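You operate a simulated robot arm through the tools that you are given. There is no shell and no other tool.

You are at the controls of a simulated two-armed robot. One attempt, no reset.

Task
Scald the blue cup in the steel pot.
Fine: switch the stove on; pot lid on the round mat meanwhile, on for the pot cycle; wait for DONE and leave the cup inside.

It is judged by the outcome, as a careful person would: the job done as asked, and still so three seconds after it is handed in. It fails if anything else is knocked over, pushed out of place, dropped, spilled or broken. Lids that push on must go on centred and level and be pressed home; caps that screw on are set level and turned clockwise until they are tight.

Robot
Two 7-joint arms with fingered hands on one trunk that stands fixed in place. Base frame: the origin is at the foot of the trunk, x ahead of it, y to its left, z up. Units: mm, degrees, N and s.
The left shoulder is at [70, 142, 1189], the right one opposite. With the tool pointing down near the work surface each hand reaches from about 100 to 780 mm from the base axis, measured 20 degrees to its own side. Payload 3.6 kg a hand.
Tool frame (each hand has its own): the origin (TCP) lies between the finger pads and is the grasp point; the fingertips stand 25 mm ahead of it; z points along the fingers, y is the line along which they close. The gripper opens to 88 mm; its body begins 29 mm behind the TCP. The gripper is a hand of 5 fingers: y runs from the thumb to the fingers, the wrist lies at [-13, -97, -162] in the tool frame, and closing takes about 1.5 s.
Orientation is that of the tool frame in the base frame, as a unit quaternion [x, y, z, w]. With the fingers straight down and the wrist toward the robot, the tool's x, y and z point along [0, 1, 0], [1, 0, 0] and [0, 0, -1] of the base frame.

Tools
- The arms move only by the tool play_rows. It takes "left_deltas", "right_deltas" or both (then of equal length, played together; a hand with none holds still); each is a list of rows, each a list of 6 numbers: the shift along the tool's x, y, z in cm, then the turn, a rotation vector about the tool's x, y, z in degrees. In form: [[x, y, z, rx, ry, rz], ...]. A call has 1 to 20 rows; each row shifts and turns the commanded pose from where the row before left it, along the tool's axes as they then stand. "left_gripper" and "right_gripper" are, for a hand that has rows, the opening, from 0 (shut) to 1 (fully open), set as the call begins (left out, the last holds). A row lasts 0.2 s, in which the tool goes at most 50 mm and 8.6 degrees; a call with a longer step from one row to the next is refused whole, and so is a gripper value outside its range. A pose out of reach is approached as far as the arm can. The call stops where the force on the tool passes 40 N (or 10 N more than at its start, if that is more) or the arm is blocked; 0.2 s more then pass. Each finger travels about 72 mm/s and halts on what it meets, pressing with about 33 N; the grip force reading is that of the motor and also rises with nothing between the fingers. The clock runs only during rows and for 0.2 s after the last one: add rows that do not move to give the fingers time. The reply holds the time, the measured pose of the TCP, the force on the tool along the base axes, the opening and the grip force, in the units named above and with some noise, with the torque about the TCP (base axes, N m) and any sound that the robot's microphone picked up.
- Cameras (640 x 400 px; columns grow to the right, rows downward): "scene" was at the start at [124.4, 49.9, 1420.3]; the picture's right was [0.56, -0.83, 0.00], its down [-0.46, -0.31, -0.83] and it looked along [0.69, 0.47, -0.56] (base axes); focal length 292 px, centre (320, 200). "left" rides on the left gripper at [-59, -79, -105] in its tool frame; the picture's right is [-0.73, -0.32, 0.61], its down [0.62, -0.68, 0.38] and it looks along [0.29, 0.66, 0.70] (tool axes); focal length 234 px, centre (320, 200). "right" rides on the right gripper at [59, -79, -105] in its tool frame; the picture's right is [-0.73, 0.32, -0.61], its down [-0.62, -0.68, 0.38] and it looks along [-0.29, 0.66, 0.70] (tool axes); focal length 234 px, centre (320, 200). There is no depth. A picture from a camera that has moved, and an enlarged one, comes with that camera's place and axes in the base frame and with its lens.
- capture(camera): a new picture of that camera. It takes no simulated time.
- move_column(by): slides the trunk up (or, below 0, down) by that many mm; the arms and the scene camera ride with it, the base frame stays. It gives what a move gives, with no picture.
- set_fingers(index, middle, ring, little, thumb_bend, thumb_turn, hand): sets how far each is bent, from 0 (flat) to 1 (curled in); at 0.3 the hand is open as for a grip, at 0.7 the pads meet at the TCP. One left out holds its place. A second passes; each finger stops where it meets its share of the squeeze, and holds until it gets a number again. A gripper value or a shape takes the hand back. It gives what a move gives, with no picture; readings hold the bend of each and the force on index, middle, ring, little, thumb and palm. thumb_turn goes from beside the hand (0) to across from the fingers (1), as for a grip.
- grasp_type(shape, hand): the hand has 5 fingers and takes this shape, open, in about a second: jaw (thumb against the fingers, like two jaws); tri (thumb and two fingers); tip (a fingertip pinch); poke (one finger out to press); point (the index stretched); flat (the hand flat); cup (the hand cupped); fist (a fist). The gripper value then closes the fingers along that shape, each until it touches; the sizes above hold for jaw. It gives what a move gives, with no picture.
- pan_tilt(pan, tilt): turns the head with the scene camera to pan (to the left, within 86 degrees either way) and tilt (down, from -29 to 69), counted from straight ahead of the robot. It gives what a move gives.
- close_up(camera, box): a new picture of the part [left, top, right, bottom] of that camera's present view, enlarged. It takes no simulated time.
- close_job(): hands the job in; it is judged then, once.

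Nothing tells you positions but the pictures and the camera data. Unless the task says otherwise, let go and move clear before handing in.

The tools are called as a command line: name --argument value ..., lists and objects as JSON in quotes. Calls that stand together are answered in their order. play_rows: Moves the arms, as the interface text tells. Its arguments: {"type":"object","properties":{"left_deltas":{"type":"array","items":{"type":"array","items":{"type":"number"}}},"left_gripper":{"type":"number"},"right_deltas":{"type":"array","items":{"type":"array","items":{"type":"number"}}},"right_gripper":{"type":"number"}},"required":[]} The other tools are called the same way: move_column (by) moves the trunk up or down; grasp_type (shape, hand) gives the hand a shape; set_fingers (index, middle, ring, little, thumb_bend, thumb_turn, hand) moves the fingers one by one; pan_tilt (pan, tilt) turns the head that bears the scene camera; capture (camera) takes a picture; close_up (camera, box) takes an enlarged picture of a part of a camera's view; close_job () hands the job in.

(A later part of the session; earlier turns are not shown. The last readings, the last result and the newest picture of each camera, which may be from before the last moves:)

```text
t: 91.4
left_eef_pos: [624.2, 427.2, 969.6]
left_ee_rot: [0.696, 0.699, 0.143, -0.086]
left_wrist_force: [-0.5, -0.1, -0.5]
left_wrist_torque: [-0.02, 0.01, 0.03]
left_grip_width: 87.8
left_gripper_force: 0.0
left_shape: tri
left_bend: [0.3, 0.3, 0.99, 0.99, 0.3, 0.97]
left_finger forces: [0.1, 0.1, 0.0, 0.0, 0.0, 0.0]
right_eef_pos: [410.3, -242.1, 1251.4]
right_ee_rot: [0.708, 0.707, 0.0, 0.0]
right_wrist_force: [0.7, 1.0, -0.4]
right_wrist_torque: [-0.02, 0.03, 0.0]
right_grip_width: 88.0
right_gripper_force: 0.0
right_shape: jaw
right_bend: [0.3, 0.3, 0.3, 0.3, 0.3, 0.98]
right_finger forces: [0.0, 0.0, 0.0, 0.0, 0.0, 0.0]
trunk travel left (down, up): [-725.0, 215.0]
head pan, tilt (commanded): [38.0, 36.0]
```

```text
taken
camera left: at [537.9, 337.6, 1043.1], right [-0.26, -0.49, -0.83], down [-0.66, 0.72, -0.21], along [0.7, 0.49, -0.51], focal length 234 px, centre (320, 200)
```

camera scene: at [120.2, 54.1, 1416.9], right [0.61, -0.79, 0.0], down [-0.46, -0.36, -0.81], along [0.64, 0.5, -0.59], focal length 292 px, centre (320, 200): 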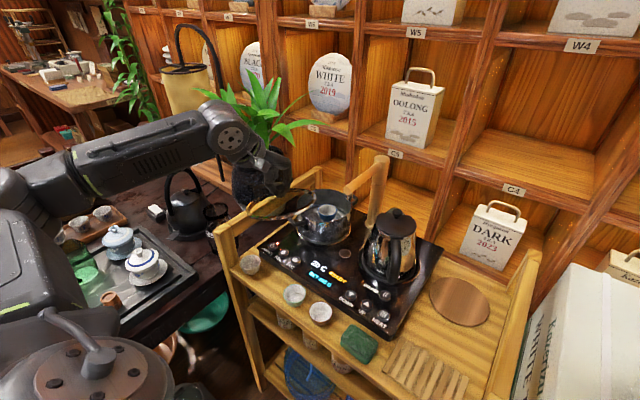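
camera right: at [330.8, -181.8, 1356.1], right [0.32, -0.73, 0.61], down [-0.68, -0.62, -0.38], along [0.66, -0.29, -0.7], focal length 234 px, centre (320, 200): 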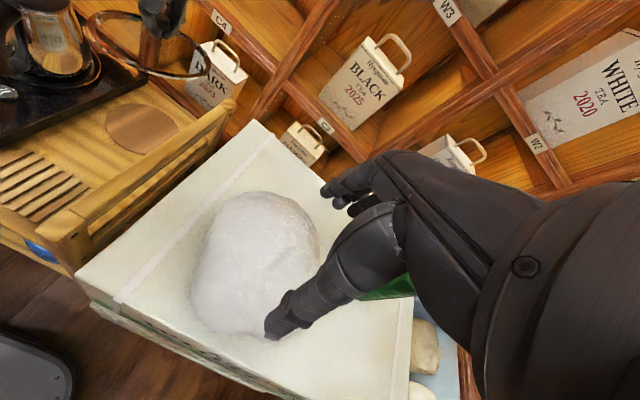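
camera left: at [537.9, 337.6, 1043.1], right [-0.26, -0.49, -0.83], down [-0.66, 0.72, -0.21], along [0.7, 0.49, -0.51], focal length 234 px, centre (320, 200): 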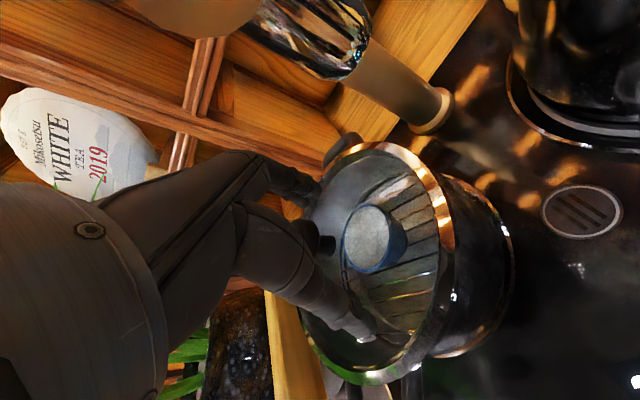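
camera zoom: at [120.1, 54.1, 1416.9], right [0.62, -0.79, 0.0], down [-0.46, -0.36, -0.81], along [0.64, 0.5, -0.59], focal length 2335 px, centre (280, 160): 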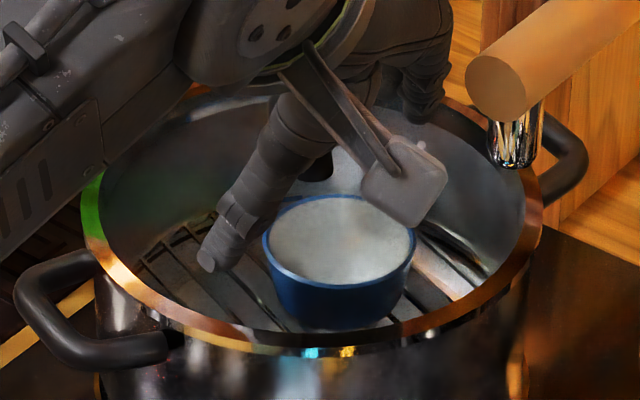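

play_rows --left_deltas '[[0.323, 0.079, -0.943, 0, 0, 0], [0.647, 0.157, -1.886, 0, 0, 0], [0.97, 0.236, -2.83, 0, 0, 0], [0.97, 0.236, -2.83, 0, 0, 0], [0, 0, 0, 1.1, -4.7, 0], [0, 0, 0, 1.1, -4.7, 0], [0, 0, 0, 1.1, -4.7, 0], [0, 0, 0, 1.2, -4.7, 0], [0, -3.0, 0, 0, 0, 0], [0, -4.0, 0, 0, 0, 0], [0, -4.0, 0, 0, 0, 0], [0, -3.0, 0, 0, 0, 0], [0, 0, 0, 0, 0, 0]]'

close_up --camera "scene" --box '[280, 170, 376, 230]'

capture --camera "left"

capture --camera "scene"

```text
t: 94.2
left_eef_pos: [484.7, 426.2, 1060.0]
left_ee_rot: [0.706, 0.708, 0.0, 0.0]
left_wrist_force: [-0.3, -0.2, -0.1]
left_wrist_torque: [-0.03, 0.02, 0.02]
left_grip_width: 87.7
left_gripper_force: 0.2
left_shape: tri
left_bend: [0.3, 0.3, 0.99, 0.99, 0.3, 0.97]
left_finger forces: [0.0, 0.1, 0.1, 0.0, 0.0, 0.0]
right_eef_pos: [411.0, -241.6, 1251.5]
right_ee_rot: [0.708, 0.706, 0.0, 0.0]
right_wrist_force: [-0.3, 0.5, -0.7]
right_wrist_torque: [0.01, -0.04, 0.0]
right_grip_width: 87.7
right_gripper_force: 0.1
right_shape: jaw
right_bend: [0.3, 0.3, 0.3, 0.3, 0.3, 0.98]
right_finger forces: [0.0, 0.0, 0.2, 0.1, 0.1, 0.0]
trunk travel left (down, up): [-725.0, 215.0]
head pan, tilt (commanded): [38.0, 36.0]
```

```text
6.67 times, centred on (328, 200) of scene
camera zoom: at [121.1, 53.8, 1416.9], right [0.62, -0.79, 0.0], down [-0.46, -0.36, -0.81], along [0.64, 0.5, -0.59], focal length 1946 px, centre (267, 200)
```

zoom: 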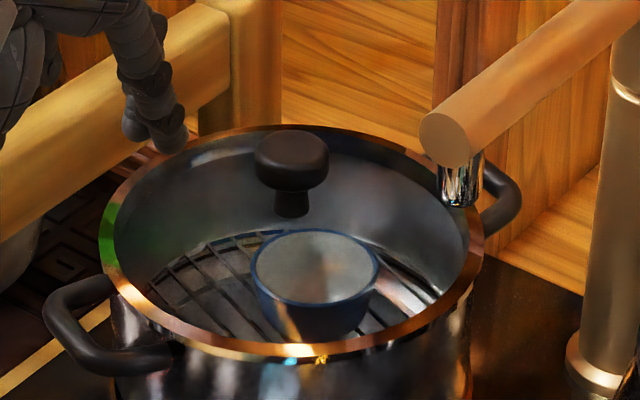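

```text
taken
camera left: at [405.6, 365.7, 1164.2], right [-0.32, -0.73, -0.61], down [-0.68, 0.62, -0.38], along [0.66, 0.29, -0.7], focal length 234 px, centre (320, 200)
```

left: 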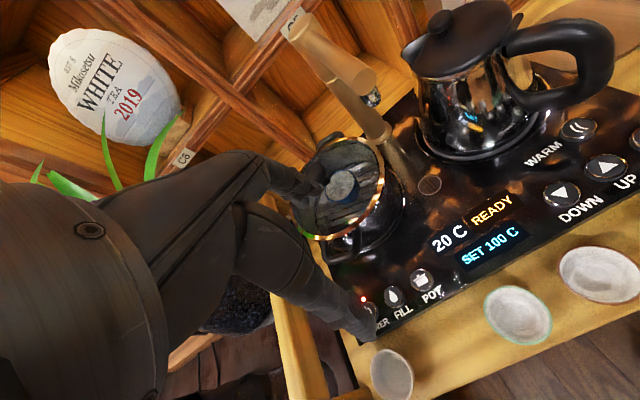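

```text
taken
camera scene: at [121.1, 53.8, 1416.9], right [0.62, -0.79, 0.0], down [-0.46, -0.36, -0.81], along [0.64, 0.5, -0.59], focal length 292 px, centre (320, 200)
```

scene: 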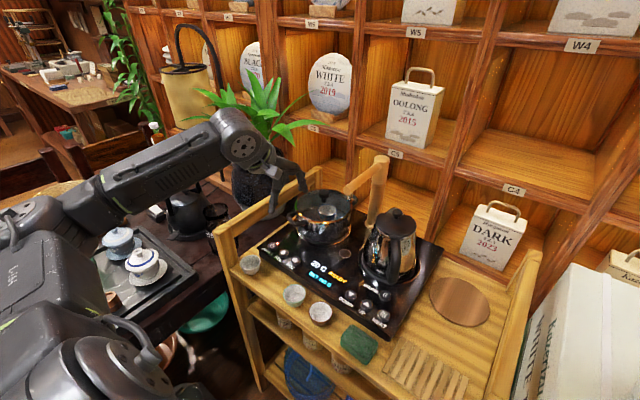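

The lid is back on. I'll inspect its seating closely before pressing it home.

close_up --camera "scene" --box '[290, 182, 338, 212]'

close_up --camera "scene" --box '[320, 182, 368, 212]'

close_up --camera "scene" --box '[290, 205, 354, 245]'

close_up --camera "left" --box '[290, 120, 418, 260]'

```text
13.33 times, centred on (314, 197) of scene
camera zoom: at [121.1, 53.8, 1416.9], right [0.62, -0.79, 0.0], down [-0.46, -0.36, -0.81], along [0.64, 0.5, -0.59], focal length 3891 px, centre (400, 240)
```

zoom: 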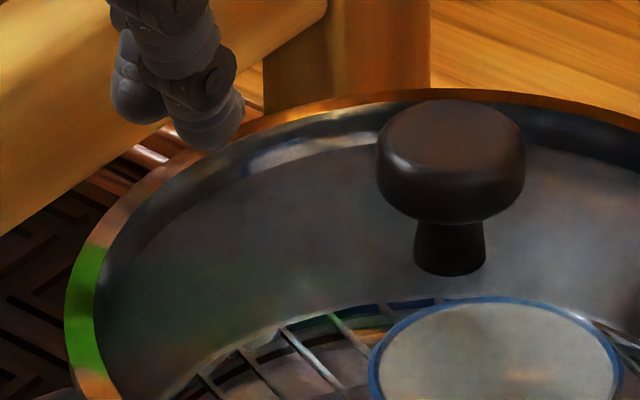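

```text
13.33 times, centred on (344, 197) of scene
camera zoom: at [121.1, 53.8, 1416.9], right [0.62, -0.79, 0.0], down [-0.46, -0.36, -0.81], along [0.64, 0.5, -0.59], focal length 3891 px, centre (0, 240)
```

zoom: 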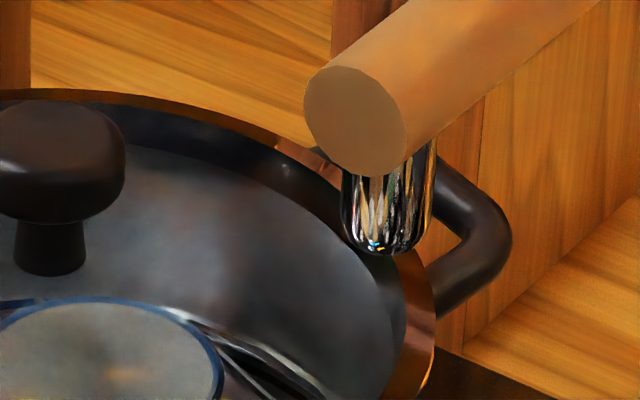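

```text
10.00 times, centred on (322, 225) of scene
camera zoom: at [121.1, 53.8, 1416.9], right [0.62, -0.79, 0.0], down [-0.46, -0.36, -0.81], along [0.64, 0.5, -0.59], focal length 2918 px, centre (300, -50)
```

zoom: 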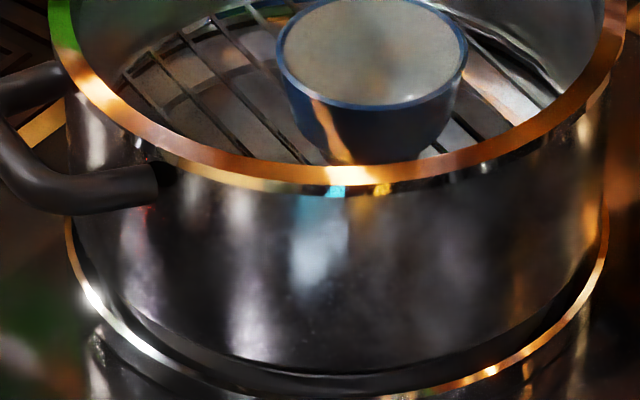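

```text
2.86 times, centred on (354, 190) of left
camera zoom: at [405.6, 365.7, 1164.2], right [-0.32, -0.73, -0.61], down [-0.68, 0.62, -0.38], along [0.66, 0.29, -0.7], focal length 669 px, centre (223, 229)
```

zoom: 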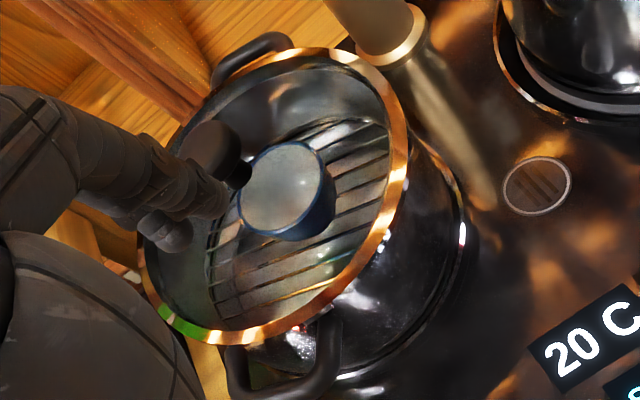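

close_up --camera "scene" --box '[280, 176, 376, 236]'

```text
6.67 times, centred on (328, 206) of scene
camera zoom: at [121.1, 53.8, 1416.9], right [0.62, -0.79, 0.0], down [-0.46, -0.36, -0.81], along [0.64, 0.5, -0.59], focal length 1946 px, centre (267, 160)
```

zoom: 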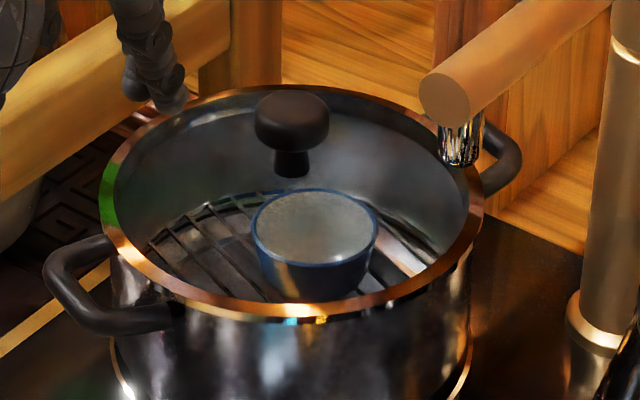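

Triangulating the knob gives about (622, 433): the lid is resting roughly 10 mm off-centre toward me. I'll measure it more precisely and then regrip and re-centre it.

play_rows --left_deltas '[[1.5, 2.5, 0, 0, 0, 0], [2.0, 3.5, 0, 0, 0, 0], [0, 0, 0, 0, 0, 0]]'

close_up --camera "left" --box '[310, 130, 470, 230]'

close_up --camera "left" --box '[310, 200, 470, 300]'

close_up --camera "scene" --box '[290, 180, 370, 230]'

```text
t: 95.0
left_eef_pos: [541.8, 461.9, 1060.5]
left_ee_rot: [0.706, 0.708, 0.0, 0.0]
left_wrist_force: [0.2, 0.0, 0.3]
left_wrist_torque: [-0.01, -0.02, -0.02]
left_grip_width: 87.9
left_gripper_force: 0.0
left_shape: tri
left_bend: [0.3, 0.3, 0.99, 0.99, 0.3, 0.97]
left_finger forces: [0.0, 0.0, 0.0, 0.1, 0.0, 0.0]
right_eef_pos: [408.1, -241.3, 1251.8]
right_ee_rot: [0.708, 0.706, 0.0, 0.0]
right_wrist_force: [1.1, 1.0, -0.4]
right_wrist_torque: [-0.01, -0.03, -0.04]
right_grip_width: 87.8
right_gripper_force: 0.1
right_shape: jaw
right_bend: [0.3, 0.3, 0.3, 0.3, 0.3, 0.98]
right_finger forces: [0.0, 0.0, 0.1, 0.0, 0.0, 0.1]
trunk travel left (down, up): [-725.0, 215.0]
head pan, tilt (commanded): [38.0, 36.0]
```

```text
4.00 times, centred on (390, 180) of left
camera zoom: at [463.4, 401.4, 1164.6], right [-0.32, -0.73, -0.61], down [-0.68, 0.62, -0.38], along [0.66, 0.29, -0.69], focal length 937 px, centre (40, 280)
```

zoom: 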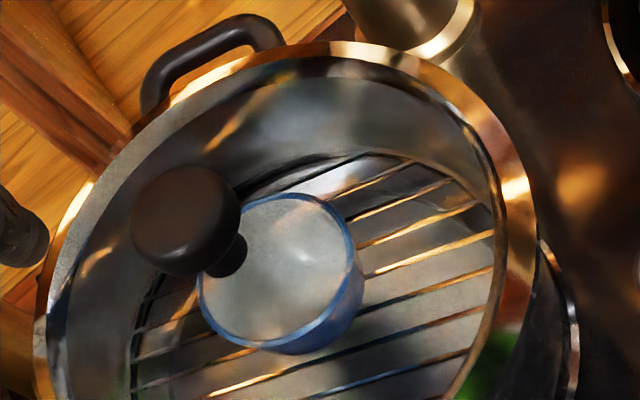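

```text
4.00 times, centred on (390, 250) of left
camera zoom: at [463.4, 401.4, 1164.6], right [-0.32, -0.73, -0.61], down [-0.68, 0.62, -0.38], along [0.66, 0.29, -0.69], focal length 937 px, centre (40, 0)
```

zoom: 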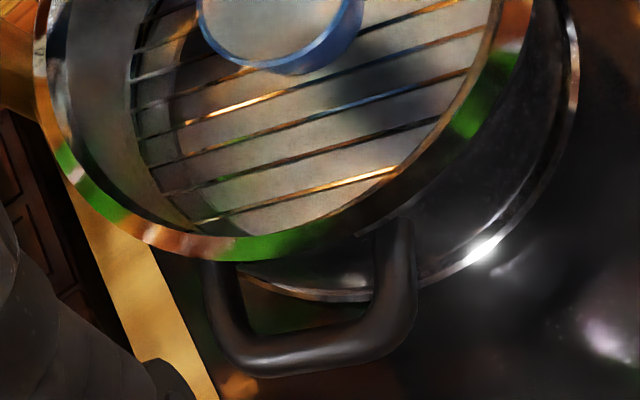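

```text
8.00 times, centred on (330, 205) of scene
camera zoom: at [118.4, 53.8, 1417.1], right [0.62, -0.79, 0.0], down [-0.46, -0.36, -0.81], along [0.64, 0.5, -0.59], focal length 2335 px, centre (240, 160)
```

zoom: 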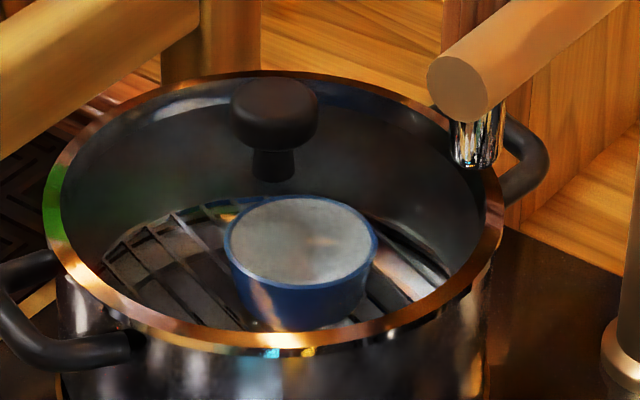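

The lid's knob is at about (626, 436, 975), some 7 mm short of centre, with its back edge slightly dropped inside the rim. I'll regrip it, this time with the fingers centred on the knob, and reseat it.

play_rows --left_deltas '[[-0.78, 2.8, 0, 0, 0, 0], [-0.78, 2.8, 0.5, 0, 0, 0], [-0.78, 2.8, 1.5, 0, 0, 0], [0, 0, 2.5, 0, 0, 0], [0, 0, 0, 0, 0, 0]]'

close_up --camera "left" --box '[240, 180, 432, 300]'

close_up --camera "scene" --box '[280, 150, 376, 210]'

```text
t: 96.2
left_eef_pos: [628.5, 438.9, 1014.3]
left_ee_rot: [0.705, 0.709, 0.0, 0.0]
left_wrist_force: [-0.1, -0.1, -0.4]
left_wrist_torque: [0.0, -0.04, 0.02]
left_grip_width: 87.9
left_gripper_force: 0.0
left_shape: tri
left_bend: [0.3, 0.3, 0.99, 0.99, 0.3, 0.97]
left_finger forces: [0.0, 0.0, 0.1, 0.1, 0.0, 0.0]
right_eef_pos: [409.8, -241.2, 1251.0]
right_ee_rot: [0.707, 0.707, 0.001, 0.0]
right_wrist_force: [-0.2, -0.2, -0.9]
right_wrist_torque: [0.0, 0.03, 0.02]
right_grip_width: 87.6
right_gripper_force: 0.1
right_shape: jaw
right_bend: [0.3, 0.3, 0.3, 0.3, 0.3, 0.98]
right_finger forces: [0.1, 0.0, 0.0, 0.1, 0.0, 0.1]
trunk travel left (down, up): [-725.0, 215.0]
head pan, tilt (commanded): [38.0, 36.0]
```

```text
3.33 times, centred on (336, 240) of left
camera zoom: at [549.2, 378.3, 1118.7], right [-0.32, -0.73, -0.61], down [-0.68, 0.62, -0.38], along [0.66, 0.29, -0.69], focal length 781 px, centre (267, 67)
```

zoom: 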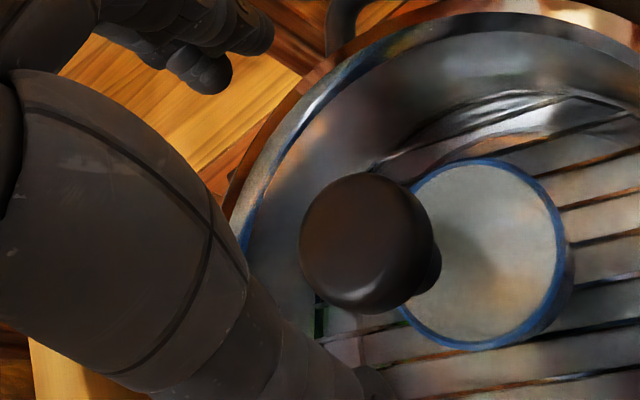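

```text
6.67 times, centred on (328, 180) of scene
camera zoom: at [119.5, 53.9, 1417.0], right [0.62, -0.79, 0.0], down [-0.46, -0.36, -0.81], along [0.64, 0.5, -0.59], focal length 1946 px, centre (267, 333)
```

zoom: 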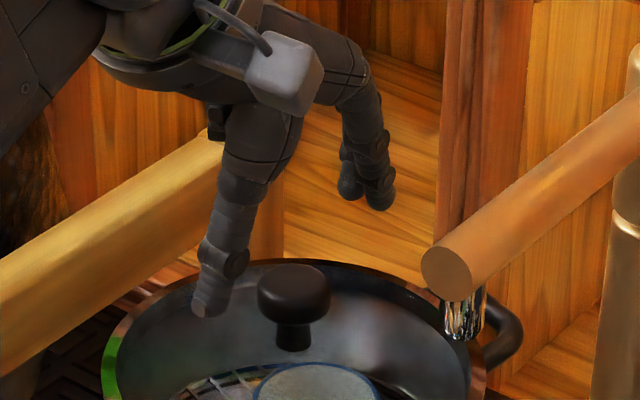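

play_rows --left_deltas '[[0, -0.15, 1.5, 0, 0, 0], [0, 0, 1.5, 0, 0, 0], [0, 0, 0.5, 0, 0, 0], [0, 0, 0.3, 0, 0, 0], [0, 0, 0, 0, 0, 0]]'

close_up --camera "left" --box '[240, 180, 432, 300]'

close_up --camera "scene" --box '[290, 165, 354, 205]'

```text
t: 97.4
left_eef_pos: [626.5, 438.6, 976.8]
left_ee_rot: [0.705, 0.709, 0.0, -0.001]
left_wrist_force: [0.4, 0.6, 0.5]
left_wrist_torque: [0.0, 0.03, -0.01]
left_grip_width: 87.8
left_gripper_force: 0.1
left_shape: tri
left_bend: [0.3, 0.3, 0.99, 0.99, 0.3, 0.97]
left_finger forces: [0.1, 0.1, 0.1, 0.1, 0.1, 0.0]
right_eef_pos: [410.2, -241.4, 1251.1]
right_ee_rot: [0.708, 0.707, -0.001, 0.001]
right_wrist_force: [-0.5, 0.0, -0.2]
right_wrist_torque: [0.03, 0.0, 0.0]
right_grip_width: 88.1
right_gripper_force: 0.2
right_shape: jaw
right_bend: [0.3, 0.3, 0.3, 0.3, 0.3, 0.98]
right_finger forces: [0.1, 0.0, 0.1, 0.0, 0.0, 0.0]
trunk travel left (down, up): [-725.0, 215.0]
head pan, tilt (commanded): [38.0, 36.0]
```

```text
3.33 times, centred on (336, 240) of left
camera zoom: at [547.6, 378.9, 1080.7], right [-0.32, -0.73, -0.61], down [-0.68, 0.62, -0.38], along [0.66, 0.29, -0.7], focal length 781 px, centre (267, 67)
```

zoom: 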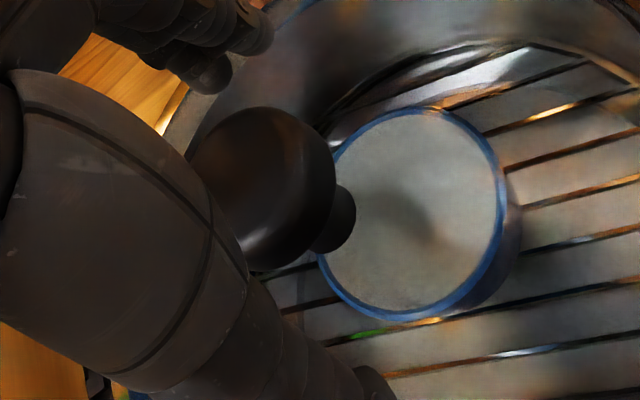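

```text
10.00 times, centred on (322, 185) of scene
camera zoom: at [120.0, 53.9, 1417.0], right [0.62, -0.79, 0.0], down [-0.46, -0.36, -0.81], along [0.64, 0.5, -0.59], focal length 2918 px, centre (300, 350)
```

zoom: 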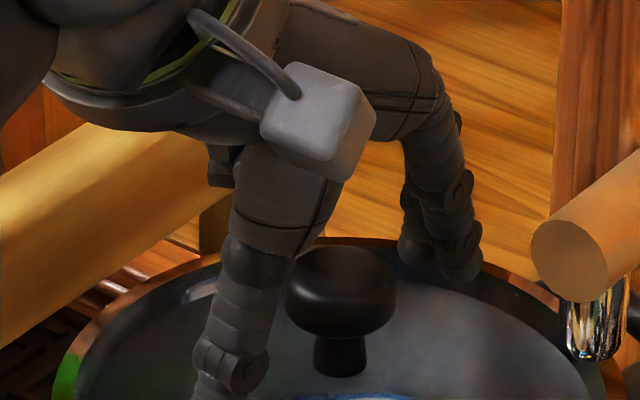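

play_rows --left_deltas '[[0, 0, 0, 0, 0, 0], [0, 0, 0, 0, 0, 0], [0, 0, 0, 0, 0, 0], [0, 0, 0, 0, 0, 0], [0, 0, 0, 0, 0, 0], [0, 0, 0, 0, 0, 0], [0, 0, 0, 0, 0, 0], [0, 0, 0, 0, 0, 0]]' --left_gripper 0

close_up --camera "left" --box '[240, 180, 432, 300]'

close_up --camera "scene" --box '[280, 165, 376, 225]'

```text
t: 99.2
left_eef_pos: [626.7, 440.8, 976.8]
left_ee_rot: [0.706, 0.709, 0.002, 0.0]
left_wrist_force: [0.8, 0.2, 2.3]
left_wrist_torque: [0.03, -0.25, 0.05]
left_grip_width: 18.1
left_gripper_force: 33.3
left_shape: tri
left_bend: [0.74, 0.64, 1.0, 1.0, 0.79, 1.0]
left_finger forces: [15.9, 11.5, 0.0, 0.0, 26.8, 0.0]
right_eef_pos: [409.5, -241.2, 1251.6]
right_ee_rot: [0.707, 0.707, 0.0, 0.001]
right_wrist_force: [-0.6, 0.5, 0.1]
right_wrist_torque: [0.0, -0.02, -0.01]
right_grip_width: 87.6
right_gripper_force: 0.0
right_shape: jaw
right_bend: [0.3, 0.3, 0.3, 0.3, 0.3, 0.98]
right_finger forces: [0.1, 0.0, 0.0, 0.0, 0.0, 0.0]
trunk travel left (down, up): [-725.0, 215.0]
head pan, tilt (commanded): [38.0, 36.0]
```

```text
3.33 times, centred on (336, 240) of left
camera zoom: at [547.4, 378.8, 1081.1], right [-0.32, -0.73, -0.61], down [-0.68, 0.62, -0.38], along [0.66, 0.29, -0.7], focal length 781 px, centre (267, 67)
```

zoom: 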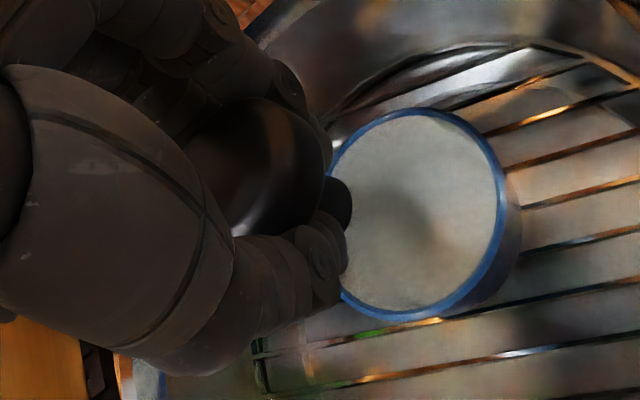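

```text
6.67 times, centred on (328, 195) of scene
camera zoom: at [119.7, 53.8, 1417.0], right [0.62, -0.79, 0.0], down [-0.46, -0.36, -0.81], along [0.64, 0.5, -0.59], focal length 1946 px, centre (267, 233)
```

zoom: 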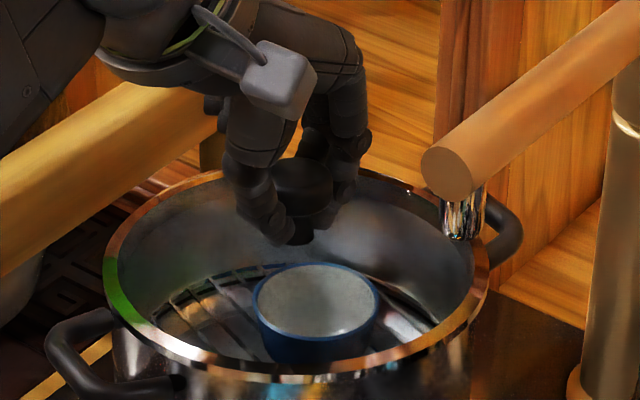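

A better-balanced grip this time (16/11/27 N). I'll lift it a little and check its tilt.

play_rows --left_deltas '[[0, 0, -0.5, 0, 0, 0], [0, 0, -0.7, 0, 0, 0], [0, 0, -0.8, 0, 0, 0], [0, 0, 0, 0, 0, 0]]'

close_up --camera "scene" --box '[280, 160, 376, 220]'

close_up --camera "left" --box '[260, 120, 516, 400]'

```text
t: 100.2
left_eef_pos: [626.7, 439.4, 996.7]
left_ee_rot: [0.705, 0.709, 0.0, 0.0]
left_wrist_force: [0.4, 0.4, -0.8]
left_wrist_torque: [0.02, -0.02, 0.02]
left_grip_width: 17.4
left_gripper_force: 32.9
left_shape: tri
left_bend: [0.74, 0.73, 1.0, 1.0, 0.79, 1.0]
left_finger forces: [17.7, 10.7, 0.1, 0.0, 25.8, 0.0]
right_eef_pos: [410.4, -241.6, 1250.9]
right_ee_rot: [0.708, 0.707, 0.0, 0.001]
right_wrist_force: [0.7, -0.5, -0.6]
right_wrist_torque: [-0.01, 0.02, -0.01]
right_grip_width: 87.7
right_gripper_force: 0.1
right_shape: jaw
right_bend: [0.3, 0.3, 0.3, 0.3, 0.3, 0.98]
right_finger forces: [0.0, 0.0, 0.0, 0.1, 0.1, 0.0]
trunk travel left (down, up): [-725.0, 215.0]
head pan, tilt (commanded): [38.0, 36.0]
```

```text
6.67 times, centred on (328, 190) of scene
camera zoom: at [120.3, 54.3, 1416.9], right [0.62, -0.79, 0.0], down [-0.46, -0.36, -0.81], along [0.64, 0.5, -0.59], focal length 1946 px, centre (267, 267)
```

zoom: 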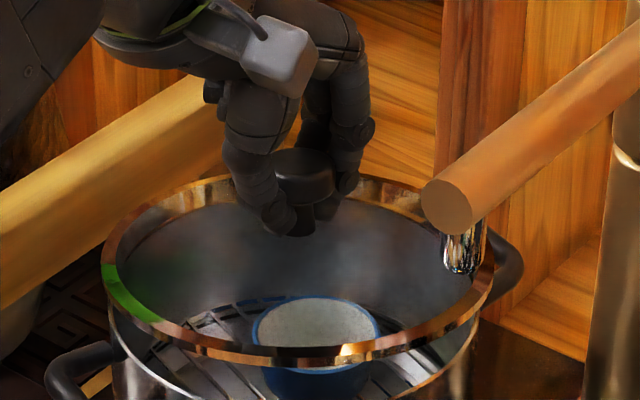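

```text
1.43 times, centred on (388, 260) of left
camera zoom: at [548.0, 379.1, 1101.4], right [-0.32, -0.73, -0.61], down [-0.68, 0.62, -0.38], along [0.66, 0.29, -0.7], focal length 334 px, centre (223, 114)
```

zoom: 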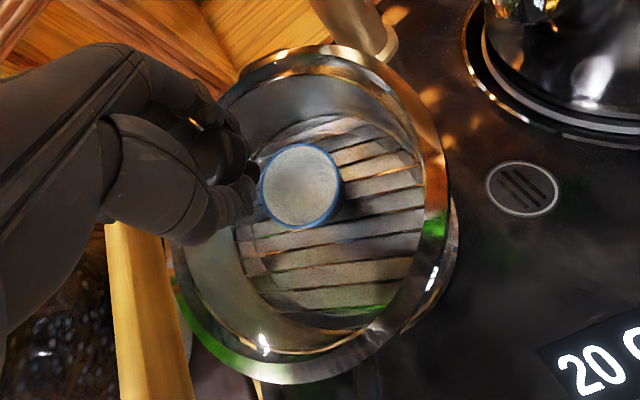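

The lid came up with its far side ~9° low, so I'll level it with the wrist before setting it down again.

play_rows --left_deltas '[[0, 0, 0, -2.6, 2.0, 0], [0, 0, 0, -2.6, 2.0, 0], [0, 0, 0, -2.5, 1.9, 0], [0, 0, 0, 0, 0, 0]]'

close_up --camera "scene" --box '[280, 160, 376, 220]'

close_up --camera "left" --box '[260, 120, 516, 400]'

```text
t: 101.2
left_eef_pos: [626.9, 439.5, 997.4]
left_ee_rot: [0.703, 0.707, 0.084, 0.012]
left_wrist_force: [0.7, 0.9, -1.6]
left_wrist_torque: [0.01, -0.01, -0.05]
left_grip_width: 17.2
left_gripper_force: 32.6
left_shape: tri
left_bend: [0.74, 0.73, 1.0, 1.0, 0.79, 1.0]
left_finger forces: [18.2, 10.9, 0.0, 0.0, 26.2, 0.0]
right_eef_pos: [409.9, -240.8, 1251.5]
right_ee_rot: [0.708, 0.706, 0.0, 0.0]
right_wrist_force: [0.3, 0.6, 0.1]
right_wrist_torque: [-0.01, -0.02, 0.06]
right_grip_width: 87.7
right_gripper_force: 0.0
right_shape: jaw
right_bend: [0.3, 0.3, 0.3, 0.3, 0.3, 0.98]
right_finger forces: [0.0, 0.1, 0.1, 0.0, 0.0, 0.1]
trunk travel left (down, up): [-725.0, 215.0]
head pan, tilt (commanded): [38.0, 36.0]
```

```text
6.67 times, centred on (328, 190) of scene
camera zoom: at [120.3, 54.2, 1416.9], right [0.62, -0.79, 0.0], down [-0.46, -0.36, -0.81], along [0.64, 0.5, -0.59], focal length 1946 px, centre (267, 267)
```

zoom: 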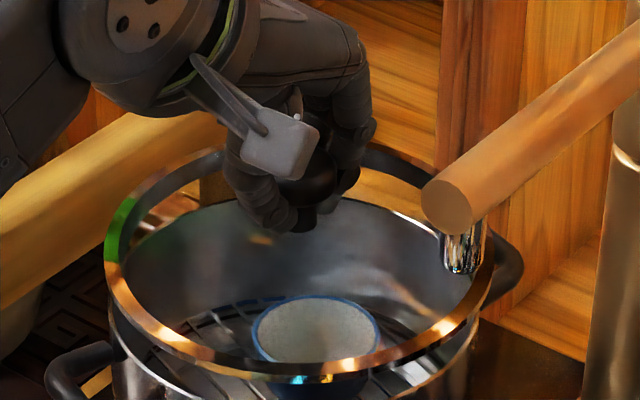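

```text
1.43 times, centred on (388, 260) of left
camera zoom: at [535.1, 368.8, 1082.9], right [-0.23, -0.66, -0.72], down [-0.63, 0.66, -0.41], along [0.74, 0.36, -0.57], focal length 334 px, centre (223, 114)
```

zoom: 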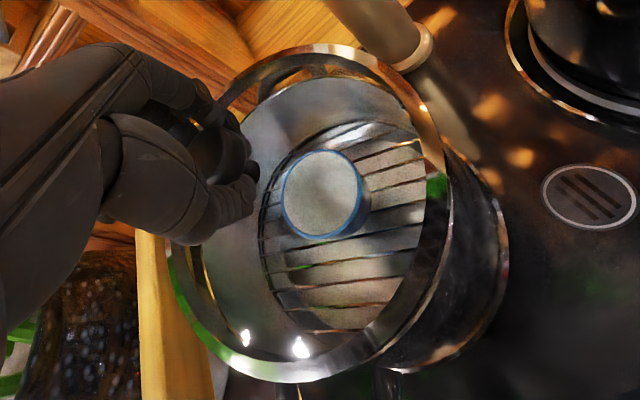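

The lid is level now; it needs about (-6, -1.5) mm to be concentric. I'll shift, and lower part of the way.

play_rows --left_deltas '[[-0.111, -0.352, 0.347, 0, 0, 0], [-0.111, -0.352, 0.347, 0, 0, 0], [0, 0, 0, 0, 0, 0]]'

close_up --camera "scene" --box '[280, 176, 376, 236]'

close_up --camera "left" --box '[260, 120, 516, 280]'

close_up --camera "left" --box '[260, 240, 516, 400]'

```text
t: 102.0
left_eef_pos: [620.4, 439.2, 988.9]
left_ee_rot: [0.702, 0.707, 0.083, 0.012]
left_wrist_force: [-0.2, 0.9, -1.2]
left_wrist_torque: [0.02, 0.05, 0.03]
left_grip_width: 17.0
left_gripper_force: 32.8
left_shape: tri
left_bend: [0.74, 0.73, 1.0, 1.0, 0.79, 1.0]
left_finger forces: [18.3, 12.1, 0.0, 0.0, 26.2, 0.0]
right_eef_pos: [411.5, -242.0, 1252.4]
right_ee_rot: [0.708, 0.707, 0.0, 0.0]
right_wrist_force: [0.0, -0.5, -0.5]
right_wrist_torque: [0.03, 0.0, -0.02]
right_grip_width: 88.0
right_gripper_force: 0.0
right_shape: jaw
right_bend: [0.3, 0.3, 0.3, 0.3, 0.3, 0.98]
right_finger forces: [0.1, 0.1, 0.1, 0.1, 0.0, 0.1]
trunk travel left (down, up): [-725.0, 215.0]
head pan, tilt (commanded): [38.0, 36.0]
```

```text
6.67 times, centred on (328, 206) of scene
camera zoom: at [120.3, 54.1, 1416.9], right [0.62, -0.79, 0.0], down [-0.46, -0.36, -0.81], along [0.64, 0.5, -0.59], focal length 1946 px, centre (267, 160)
```

zoom: 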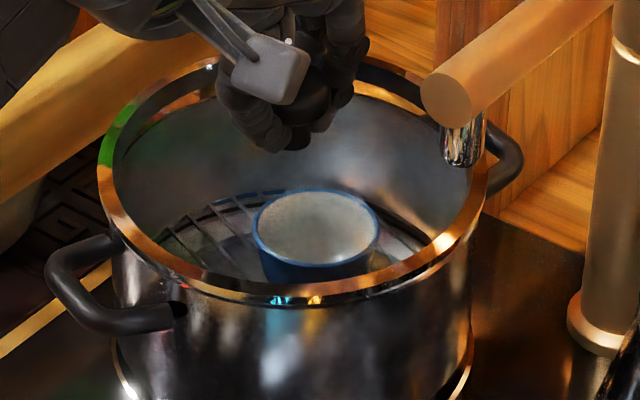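

```text
2.50 times, centred on (388, 200) of left
camera zoom: at [529.1, 367.5, 1074.9], right [-0.23, -0.66, -0.72], down [-0.63, 0.66, -0.41], along [0.74, 0.36, -0.57], focal length 585 px, centre (150, 200)
```

zoom: 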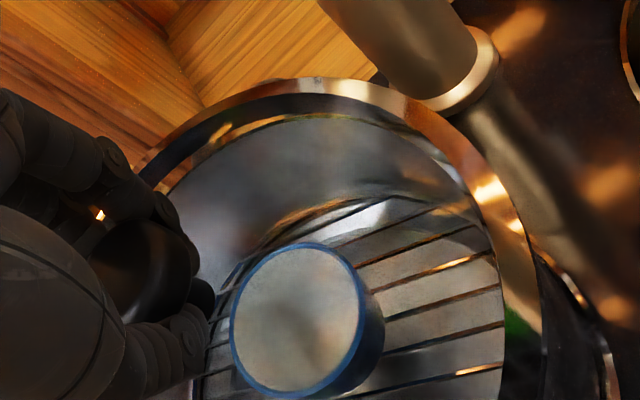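

```text
2.50 times, centred on (388, 320) of left
camera zoom: at [529.1, 367.5, 1074.9], right [-0.23, -0.66, -0.72], down [-0.63, 0.66, -0.41], along [0.74, 0.36, -0.57], focal length 585 px, centre (150, -100)
```

zoom: 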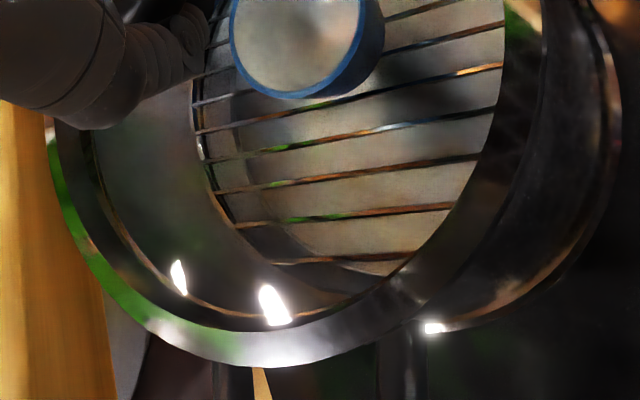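

play_rows --left_deltas '[[0.057, 0.085, 0.424, 2, -1.5, 0], [0, 0, 0, 0, 0, 0]]'

close_up --camera "scene" --box '[280, 176, 376, 236]'

```text
t: 102.6
left_eef_pos: [621.6, 439.2, 984.1]
left_ee_rot: [0.704, 0.707, 0.062, 0.008]
left_wrist_force: [-0.5, 0.0, -1.6]
left_wrist_torque: [0.02, 0.01, -0.02]
left_grip_width: 16.8
left_gripper_force: 32.7
left_shape: tri
left_bend: [0.74, 0.73, 1.0, 1.0, 0.79, 1.0]
left_finger forces: [18.4, 12.3, 0.0, 0.0, 26.3, 0.0]
right_eef_pos: [407.8, -240.3, 1251.0]
right_ee_rot: [0.708, 0.707, 0.001, 0.0]
right_wrist_force: [0.0, 0.8, 0.0]
right_wrist_torque: [-0.02, -0.03, -0.02]
right_grip_width: 87.9
right_gripper_force: 0.1
right_shape: jaw
right_bend: [0.3, 0.3, 0.3, 0.3, 0.3, 0.98]
right_finger forces: [0.0, 0.0, 0.0, 0.0, 0.2, 0.0]
trunk travel left (down, up): [-725.0, 215.0]
head pan, tilt (commanded): [38.0, 36.0]
```

```text
6.67 times, centred on (328, 206) of scene
camera zoom: at [120.1, 54.2, 1416.9], right [0.62, -0.79, 0.0], down [-0.46, -0.36, -0.81], along [0.64, 0.5, -0.59], focal length 1946 px, centre (267, 160)
```

zoom: 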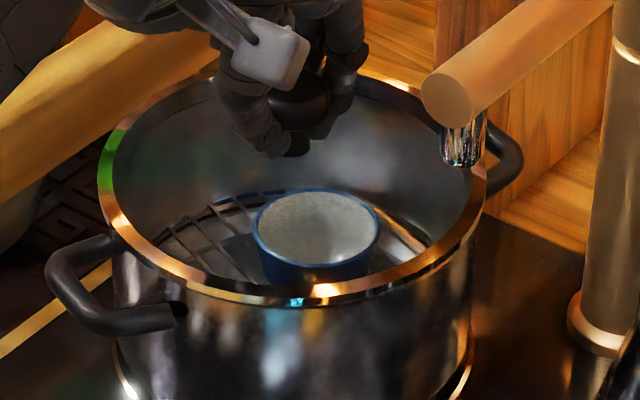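

play_rows --left_deltas '[[-0.011, -0.015, 0.149, 0, 0, 0], [-0.011, -0.015, 0.149, 0, 0, 0], [0, 0, 0, 0, 0, 0]]'

close_up --camera "scene" --box '[280, 176, 376, 236]'

```text
t: 103.4
left_eef_pos: [622.8, 438.7, 982.5]
left_ee_rot: [0.704, 0.708, 0.062, 0.008]
left_wrist_force: [0.0, -0.2, -2.4]
left_wrist_torque: [0.0, 0.03, 0.03]
left_grip_width: 17.3
left_gripper_force: 33.0
left_shape: tri
left_bend: [0.74, 0.73, 1.0, 1.0, 0.79, 1.0]
left_finger forces: [18.4, 12.2, 0.0, 0.0, 26.3, 0.0]
right_eef_pos: [411.4, -241.3, 1251.1]
right_ee_rot: [0.708, 0.706, 0.0, 0.0]
right_wrist_force: [1.0, 0.4, 0.7]
right_wrist_torque: [0.05, 0.02, 0.02]
right_grip_width: 87.7
right_gripper_force: 0.0
right_shape: jaw
right_bend: [0.3, 0.3, 0.3, 0.3, 0.3, 0.98]
right_finger forces: [0.0, 0.0, 0.0, 0.0, 0.0, 0.0]
trunk travel left (down, up): [-725.0, 215.0]
head pan, tilt (commanded): [38.0, 36.0]
```

```text
6.67 times, centred on (328, 206) of scene
camera zoom: at [120.2, 54.2, 1416.9], right [0.62, -0.79, 0.0], down [-0.46, -0.36, -0.81], along [0.64, 0.5, -0.59], focal length 1946 px, centre (267, 160)
```

zoom: 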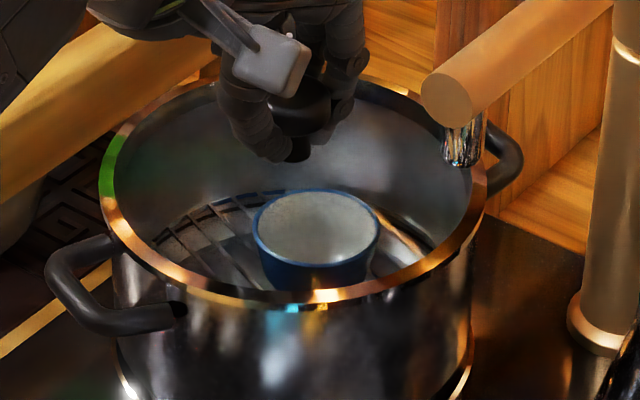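

play_rows --left_deltas '[[0.14, 0.19, 0.1, 0, 0, 0], [-0.011, -0.015, 0.149, 0, 0, 0], [0, 0, 0, 0, 0, 0]]'

close_up --camera "scene" --box '[280, 176, 376, 236]'

close_up --camera "left" --box '[260, 120, 516, 280]'

```text
t: 104.2
left_eef_pos: [624.5, 440.2, 980.6]
left_ee_rot: [0.705, 0.707, 0.062, 0.009]
left_wrist_force: [0.5, 0.0, -0.8]
left_wrist_torque: [0.02, 0.01, -0.01]
left_grip_width: 17.0
left_gripper_force: 33.2
left_shape: tri
left_bend: [0.74, 0.73, 1.0, 1.0, 0.79, 1.0]
left_finger forces: [18.4, 12.2, 0.1, 0.0, 26.4, 0.0]
right_eef_pos: [410.1, -241.9, 1251.9]
right_ee_rot: [0.708, 0.706, 0.001, -0.001]
right_wrist_force: [0.2, 0.0, 0.2]
right_wrist_torque: [0.0, 0.02, 0.05]
right_grip_width: 87.8
right_gripper_force: 0.1
right_shape: jaw
right_bend: [0.3, 0.3, 0.3, 0.3, 0.3, 0.98]
right_finger forces: [0.1, 0.1, 0.1, 0.0, 0.0, 0.0]
trunk travel left (down, up): [-725.0, 215.0]
head pan, tilt (commanded): [38.0, 36.0]
```

```text
6.67 times, centred on (328, 206) of scene
camera zoom: at [120.2, 54.2, 1416.9], right [0.62, -0.79, 0.0], down [-0.46, -0.36, -0.81], along [0.64, 0.5, -0.59], focal length 1946 px, centre (267, 160)
```

zoom: 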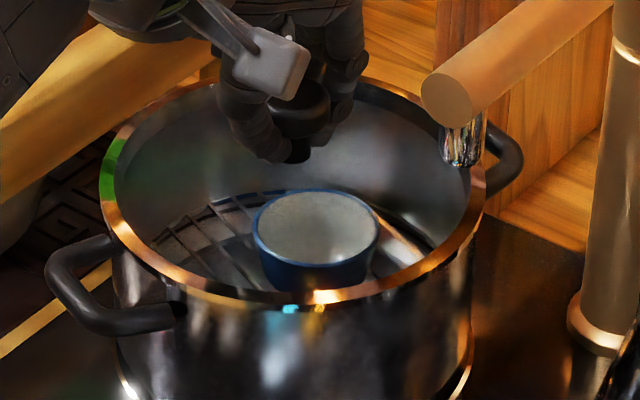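

```text
2.50 times, centred on (388, 200) of left
camera zoom: at [535.5, 372.4, 1070.7], right [-0.25, -0.68, -0.69], down [-0.64, 0.65, -0.4], along [0.72, 0.34, -0.6], focal length 585 px, centre (150, 200)
```

zoom: 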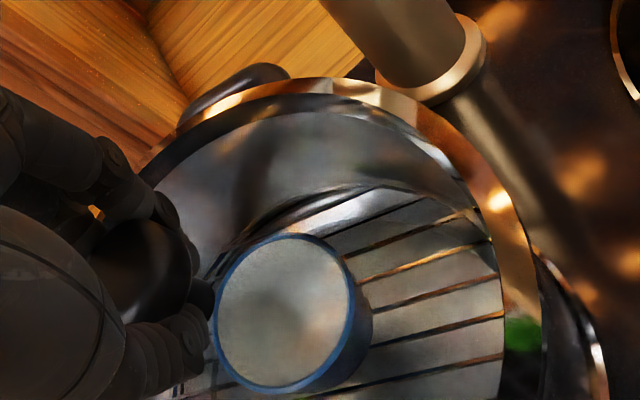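

play_rows --left_deltas '[[-0.011, -0.015, 0.149, 0, 0, 0], [0, 0, 0, 0, 0, 0]]'

```text
t: 104.8
left_eef_pos: [624.8, 439.6, 978.1]
left_ee_rot: [0.705, 0.707, 0.062, 0.009]
left_wrist_force: [-0.3, -0.6, -1.4]
left_wrist_torque: [0.01, 0.01, 0.02]
left_grip_width: 16.9
left_gripper_force: 33.1
left_shape: tri
left_bend: [0.74, 0.73, 1.0, 1.0, 0.79, 1.0]
left_finger forces: [18.4, 12.2, 0.1, 0.1, 26.3, 0.0]
right_eef_pos: [410.1, -242.0, 1250.2]
right_ee_rot: [0.707, 0.707, 0.0, 0.0]
right_wrist_force: [-0.5, -0.6, -1.3]
right_wrist_torque: [-0.02, -0.01, 0.0]
right_grip_width: 87.4
right_gripper_force: 0.1
right_shape: jaw
right_bend: [0.3, 0.3, 0.3, 0.3, 0.3, 0.98]
right_finger forces: [0.0, 0.1, 0.0, 0.0, 0.0, 0.0]
trunk travel left (down, up): [-725.0, 215.0]
head pan, tilt (commanded): [38.0, 36.0]
```

close_up --camera "scene" --box '[280, 176, 376, 236]'

close_up --camera "scene" --box '[328, 186, 360, 206]'

close_up --camera "scene" --box '[290, 196, 338, 226]'

```text
6.67 times, centred on (328, 206) of scene
camera zoom: at [120.2, 54.2, 1416.9], right [0.62, -0.79, 0.0], down [-0.46, -0.36, -0.81], along [0.64, 0.5, -0.59], focal length 1946 px, centre (267, 160)
```

zoom: 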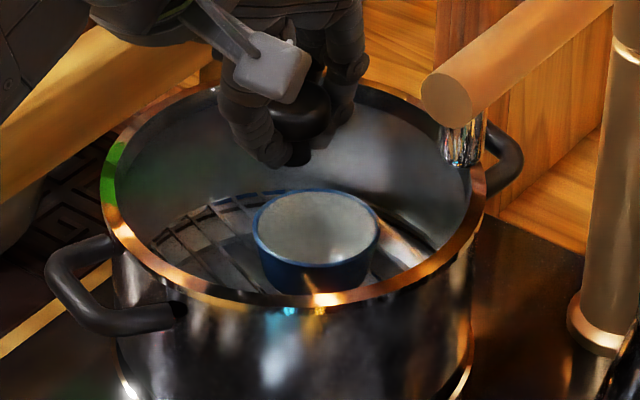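

```text
16.00 times, centred on (344, 196) of scene
camera zoom: at [120.2, 54.2, 1416.9], right [0.62, -0.79, 0.0], down [-0.46, -0.36, -0.81], along [0.64, 0.5, -0.59], focal length 4670 px, centre (-64, 264)
```

zoom: 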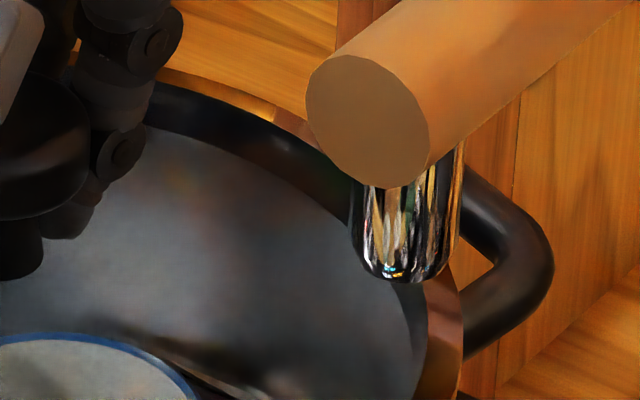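

```text
13.33 times, centred on (314, 211) of scene
camera zoom: at [120.2, 54.2, 1416.9], right [0.62, -0.79, 0.0], down [-0.46, -0.36, -0.81], along [0.64, 0.5, -0.59], focal length 3891 px, centre (400, 53)
```

zoom: 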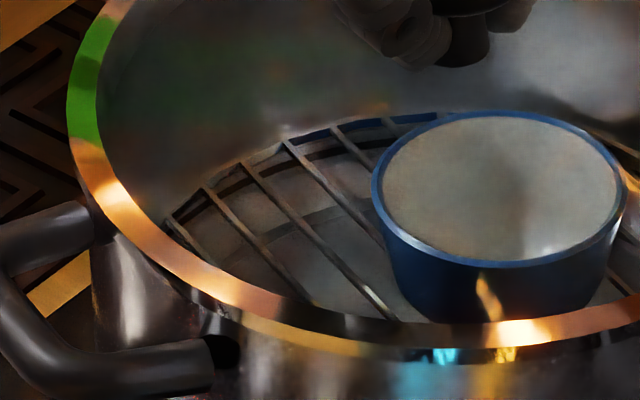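

play_rows --left_deltas '[[0.03, 0.04, 0.105, 0, 0, 0], [0, 0, 0, 0, 0, 0]]'

```text
t: 105.4
left_eef_pos: [624.6, 440.7, 976.3]
left_ee_rot: [0.704, 0.707, 0.061, 0.008]
left_wrist_force: [0.1, 0.1, -2.4]
left_wrist_torque: [-0.01, 0.0, 0.03]
left_grip_width: 17.0
left_gripper_force: 32.7
left_shape: tri
left_bend: [0.74, 0.73, 1.0, 1.0, 0.79, 1.0]
left_finger forces: [18.5, 12.2, 0.1, 0.0, 26.3, 0.0]
right_eef_pos: [410.2, -241.2, 1250.8]
right_ee_rot: [0.708, 0.706, 0.0, 0.0]
right_wrist_force: [0.3, 0.0, -0.1]
right_wrist_torque: [-0.01, 0.01, 0.01]
right_grip_width: 87.6
right_gripper_force: 0.0
right_shape: jaw
right_bend: [0.3, 0.3, 0.3, 0.3, 0.3, 0.98]
right_finger forces: [0.1, 0.0, 0.0, 0.0, 0.0, 0.0]
trunk travel left (down, up): [-725.0, 215.0]
head pan, tilt (commanded): [38.0, 36.0]
```

play_rows --left_deltas '[[0.03, 0.04, 0.105, 0, 0, 0], [0, 0, 0, 0, 0, 0]]'

close_up --camera "scene" --box '[280, 176, 376, 236]'

close_up --camera "scene" --box '[290, 196, 338, 226]'

```text
t: 106.0
left_eef_pos: [624.8, 441.1, 976.2]
left_ee_rot: [0.704, 0.707, 0.063, 0.008]
left_wrist_force: [0.8, 0.4, -2.1]
left_wrist_torque: [0.03, 0.02, 0.04]
left_grip_width: 16.8
left_gripper_force: 33.1
left_shape: tri
left_bend: [0.74, 0.73, 1.0, 1.0, 0.79, 1.0]
left_finger forces: [18.5, 12.2, 0.1, 0.0, 26.4, 0.1]
right_eef_pos: [410.8, -241.5, 1250.9]
right_ee_rot: [0.708, 0.707, 0.0, 0.0]
right_wrist_force: [-0.2, 0.2, -0.6]
right_wrist_torque: [-0.01, -0.01, -0.01]
right_grip_width: 87.7
right_gripper_force: 0.1
right_shape: jaw
right_bend: [0.3, 0.3, 0.3, 0.3, 0.3, 0.98]
right_finger forces: [0.0, 0.0, 0.0, 0.0, 0.0, 0.0]
trunk travel left (down, up): [-725.0, 215.0]
head pan, tilt (commanded): [38.0, 36.0]
```

```text
6.67 times, centred on (328, 206) of scene
camera zoom: at [120.2, 54.2, 1416.9], right [0.62, -0.79, 0.0], down [-0.46, -0.36, -0.81], along [0.64, 0.5, -0.59], focal length 1946 px, centre (267, 160)
```

zoom: 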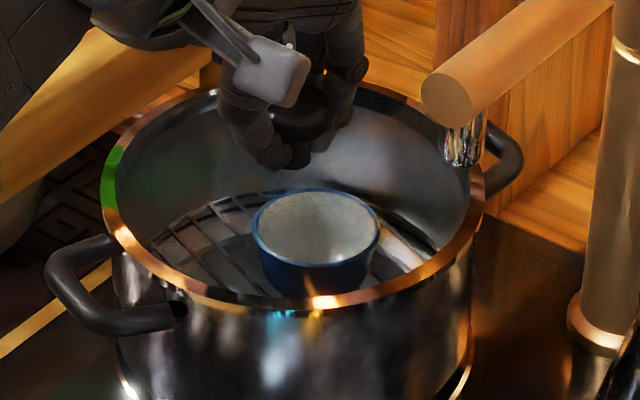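

```text
13.33 times, centred on (314, 211) of scene
camera zoom: at [120.2, 54.2, 1416.9], right [0.62, -0.79, 0.0], down [-0.46, -0.36, -0.81], along [0.64, 0.5, -0.59], focal length 3891 px, centre (400, 53)
```

zoom: 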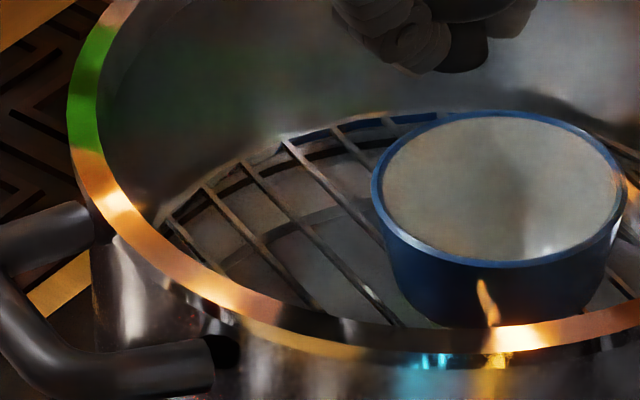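

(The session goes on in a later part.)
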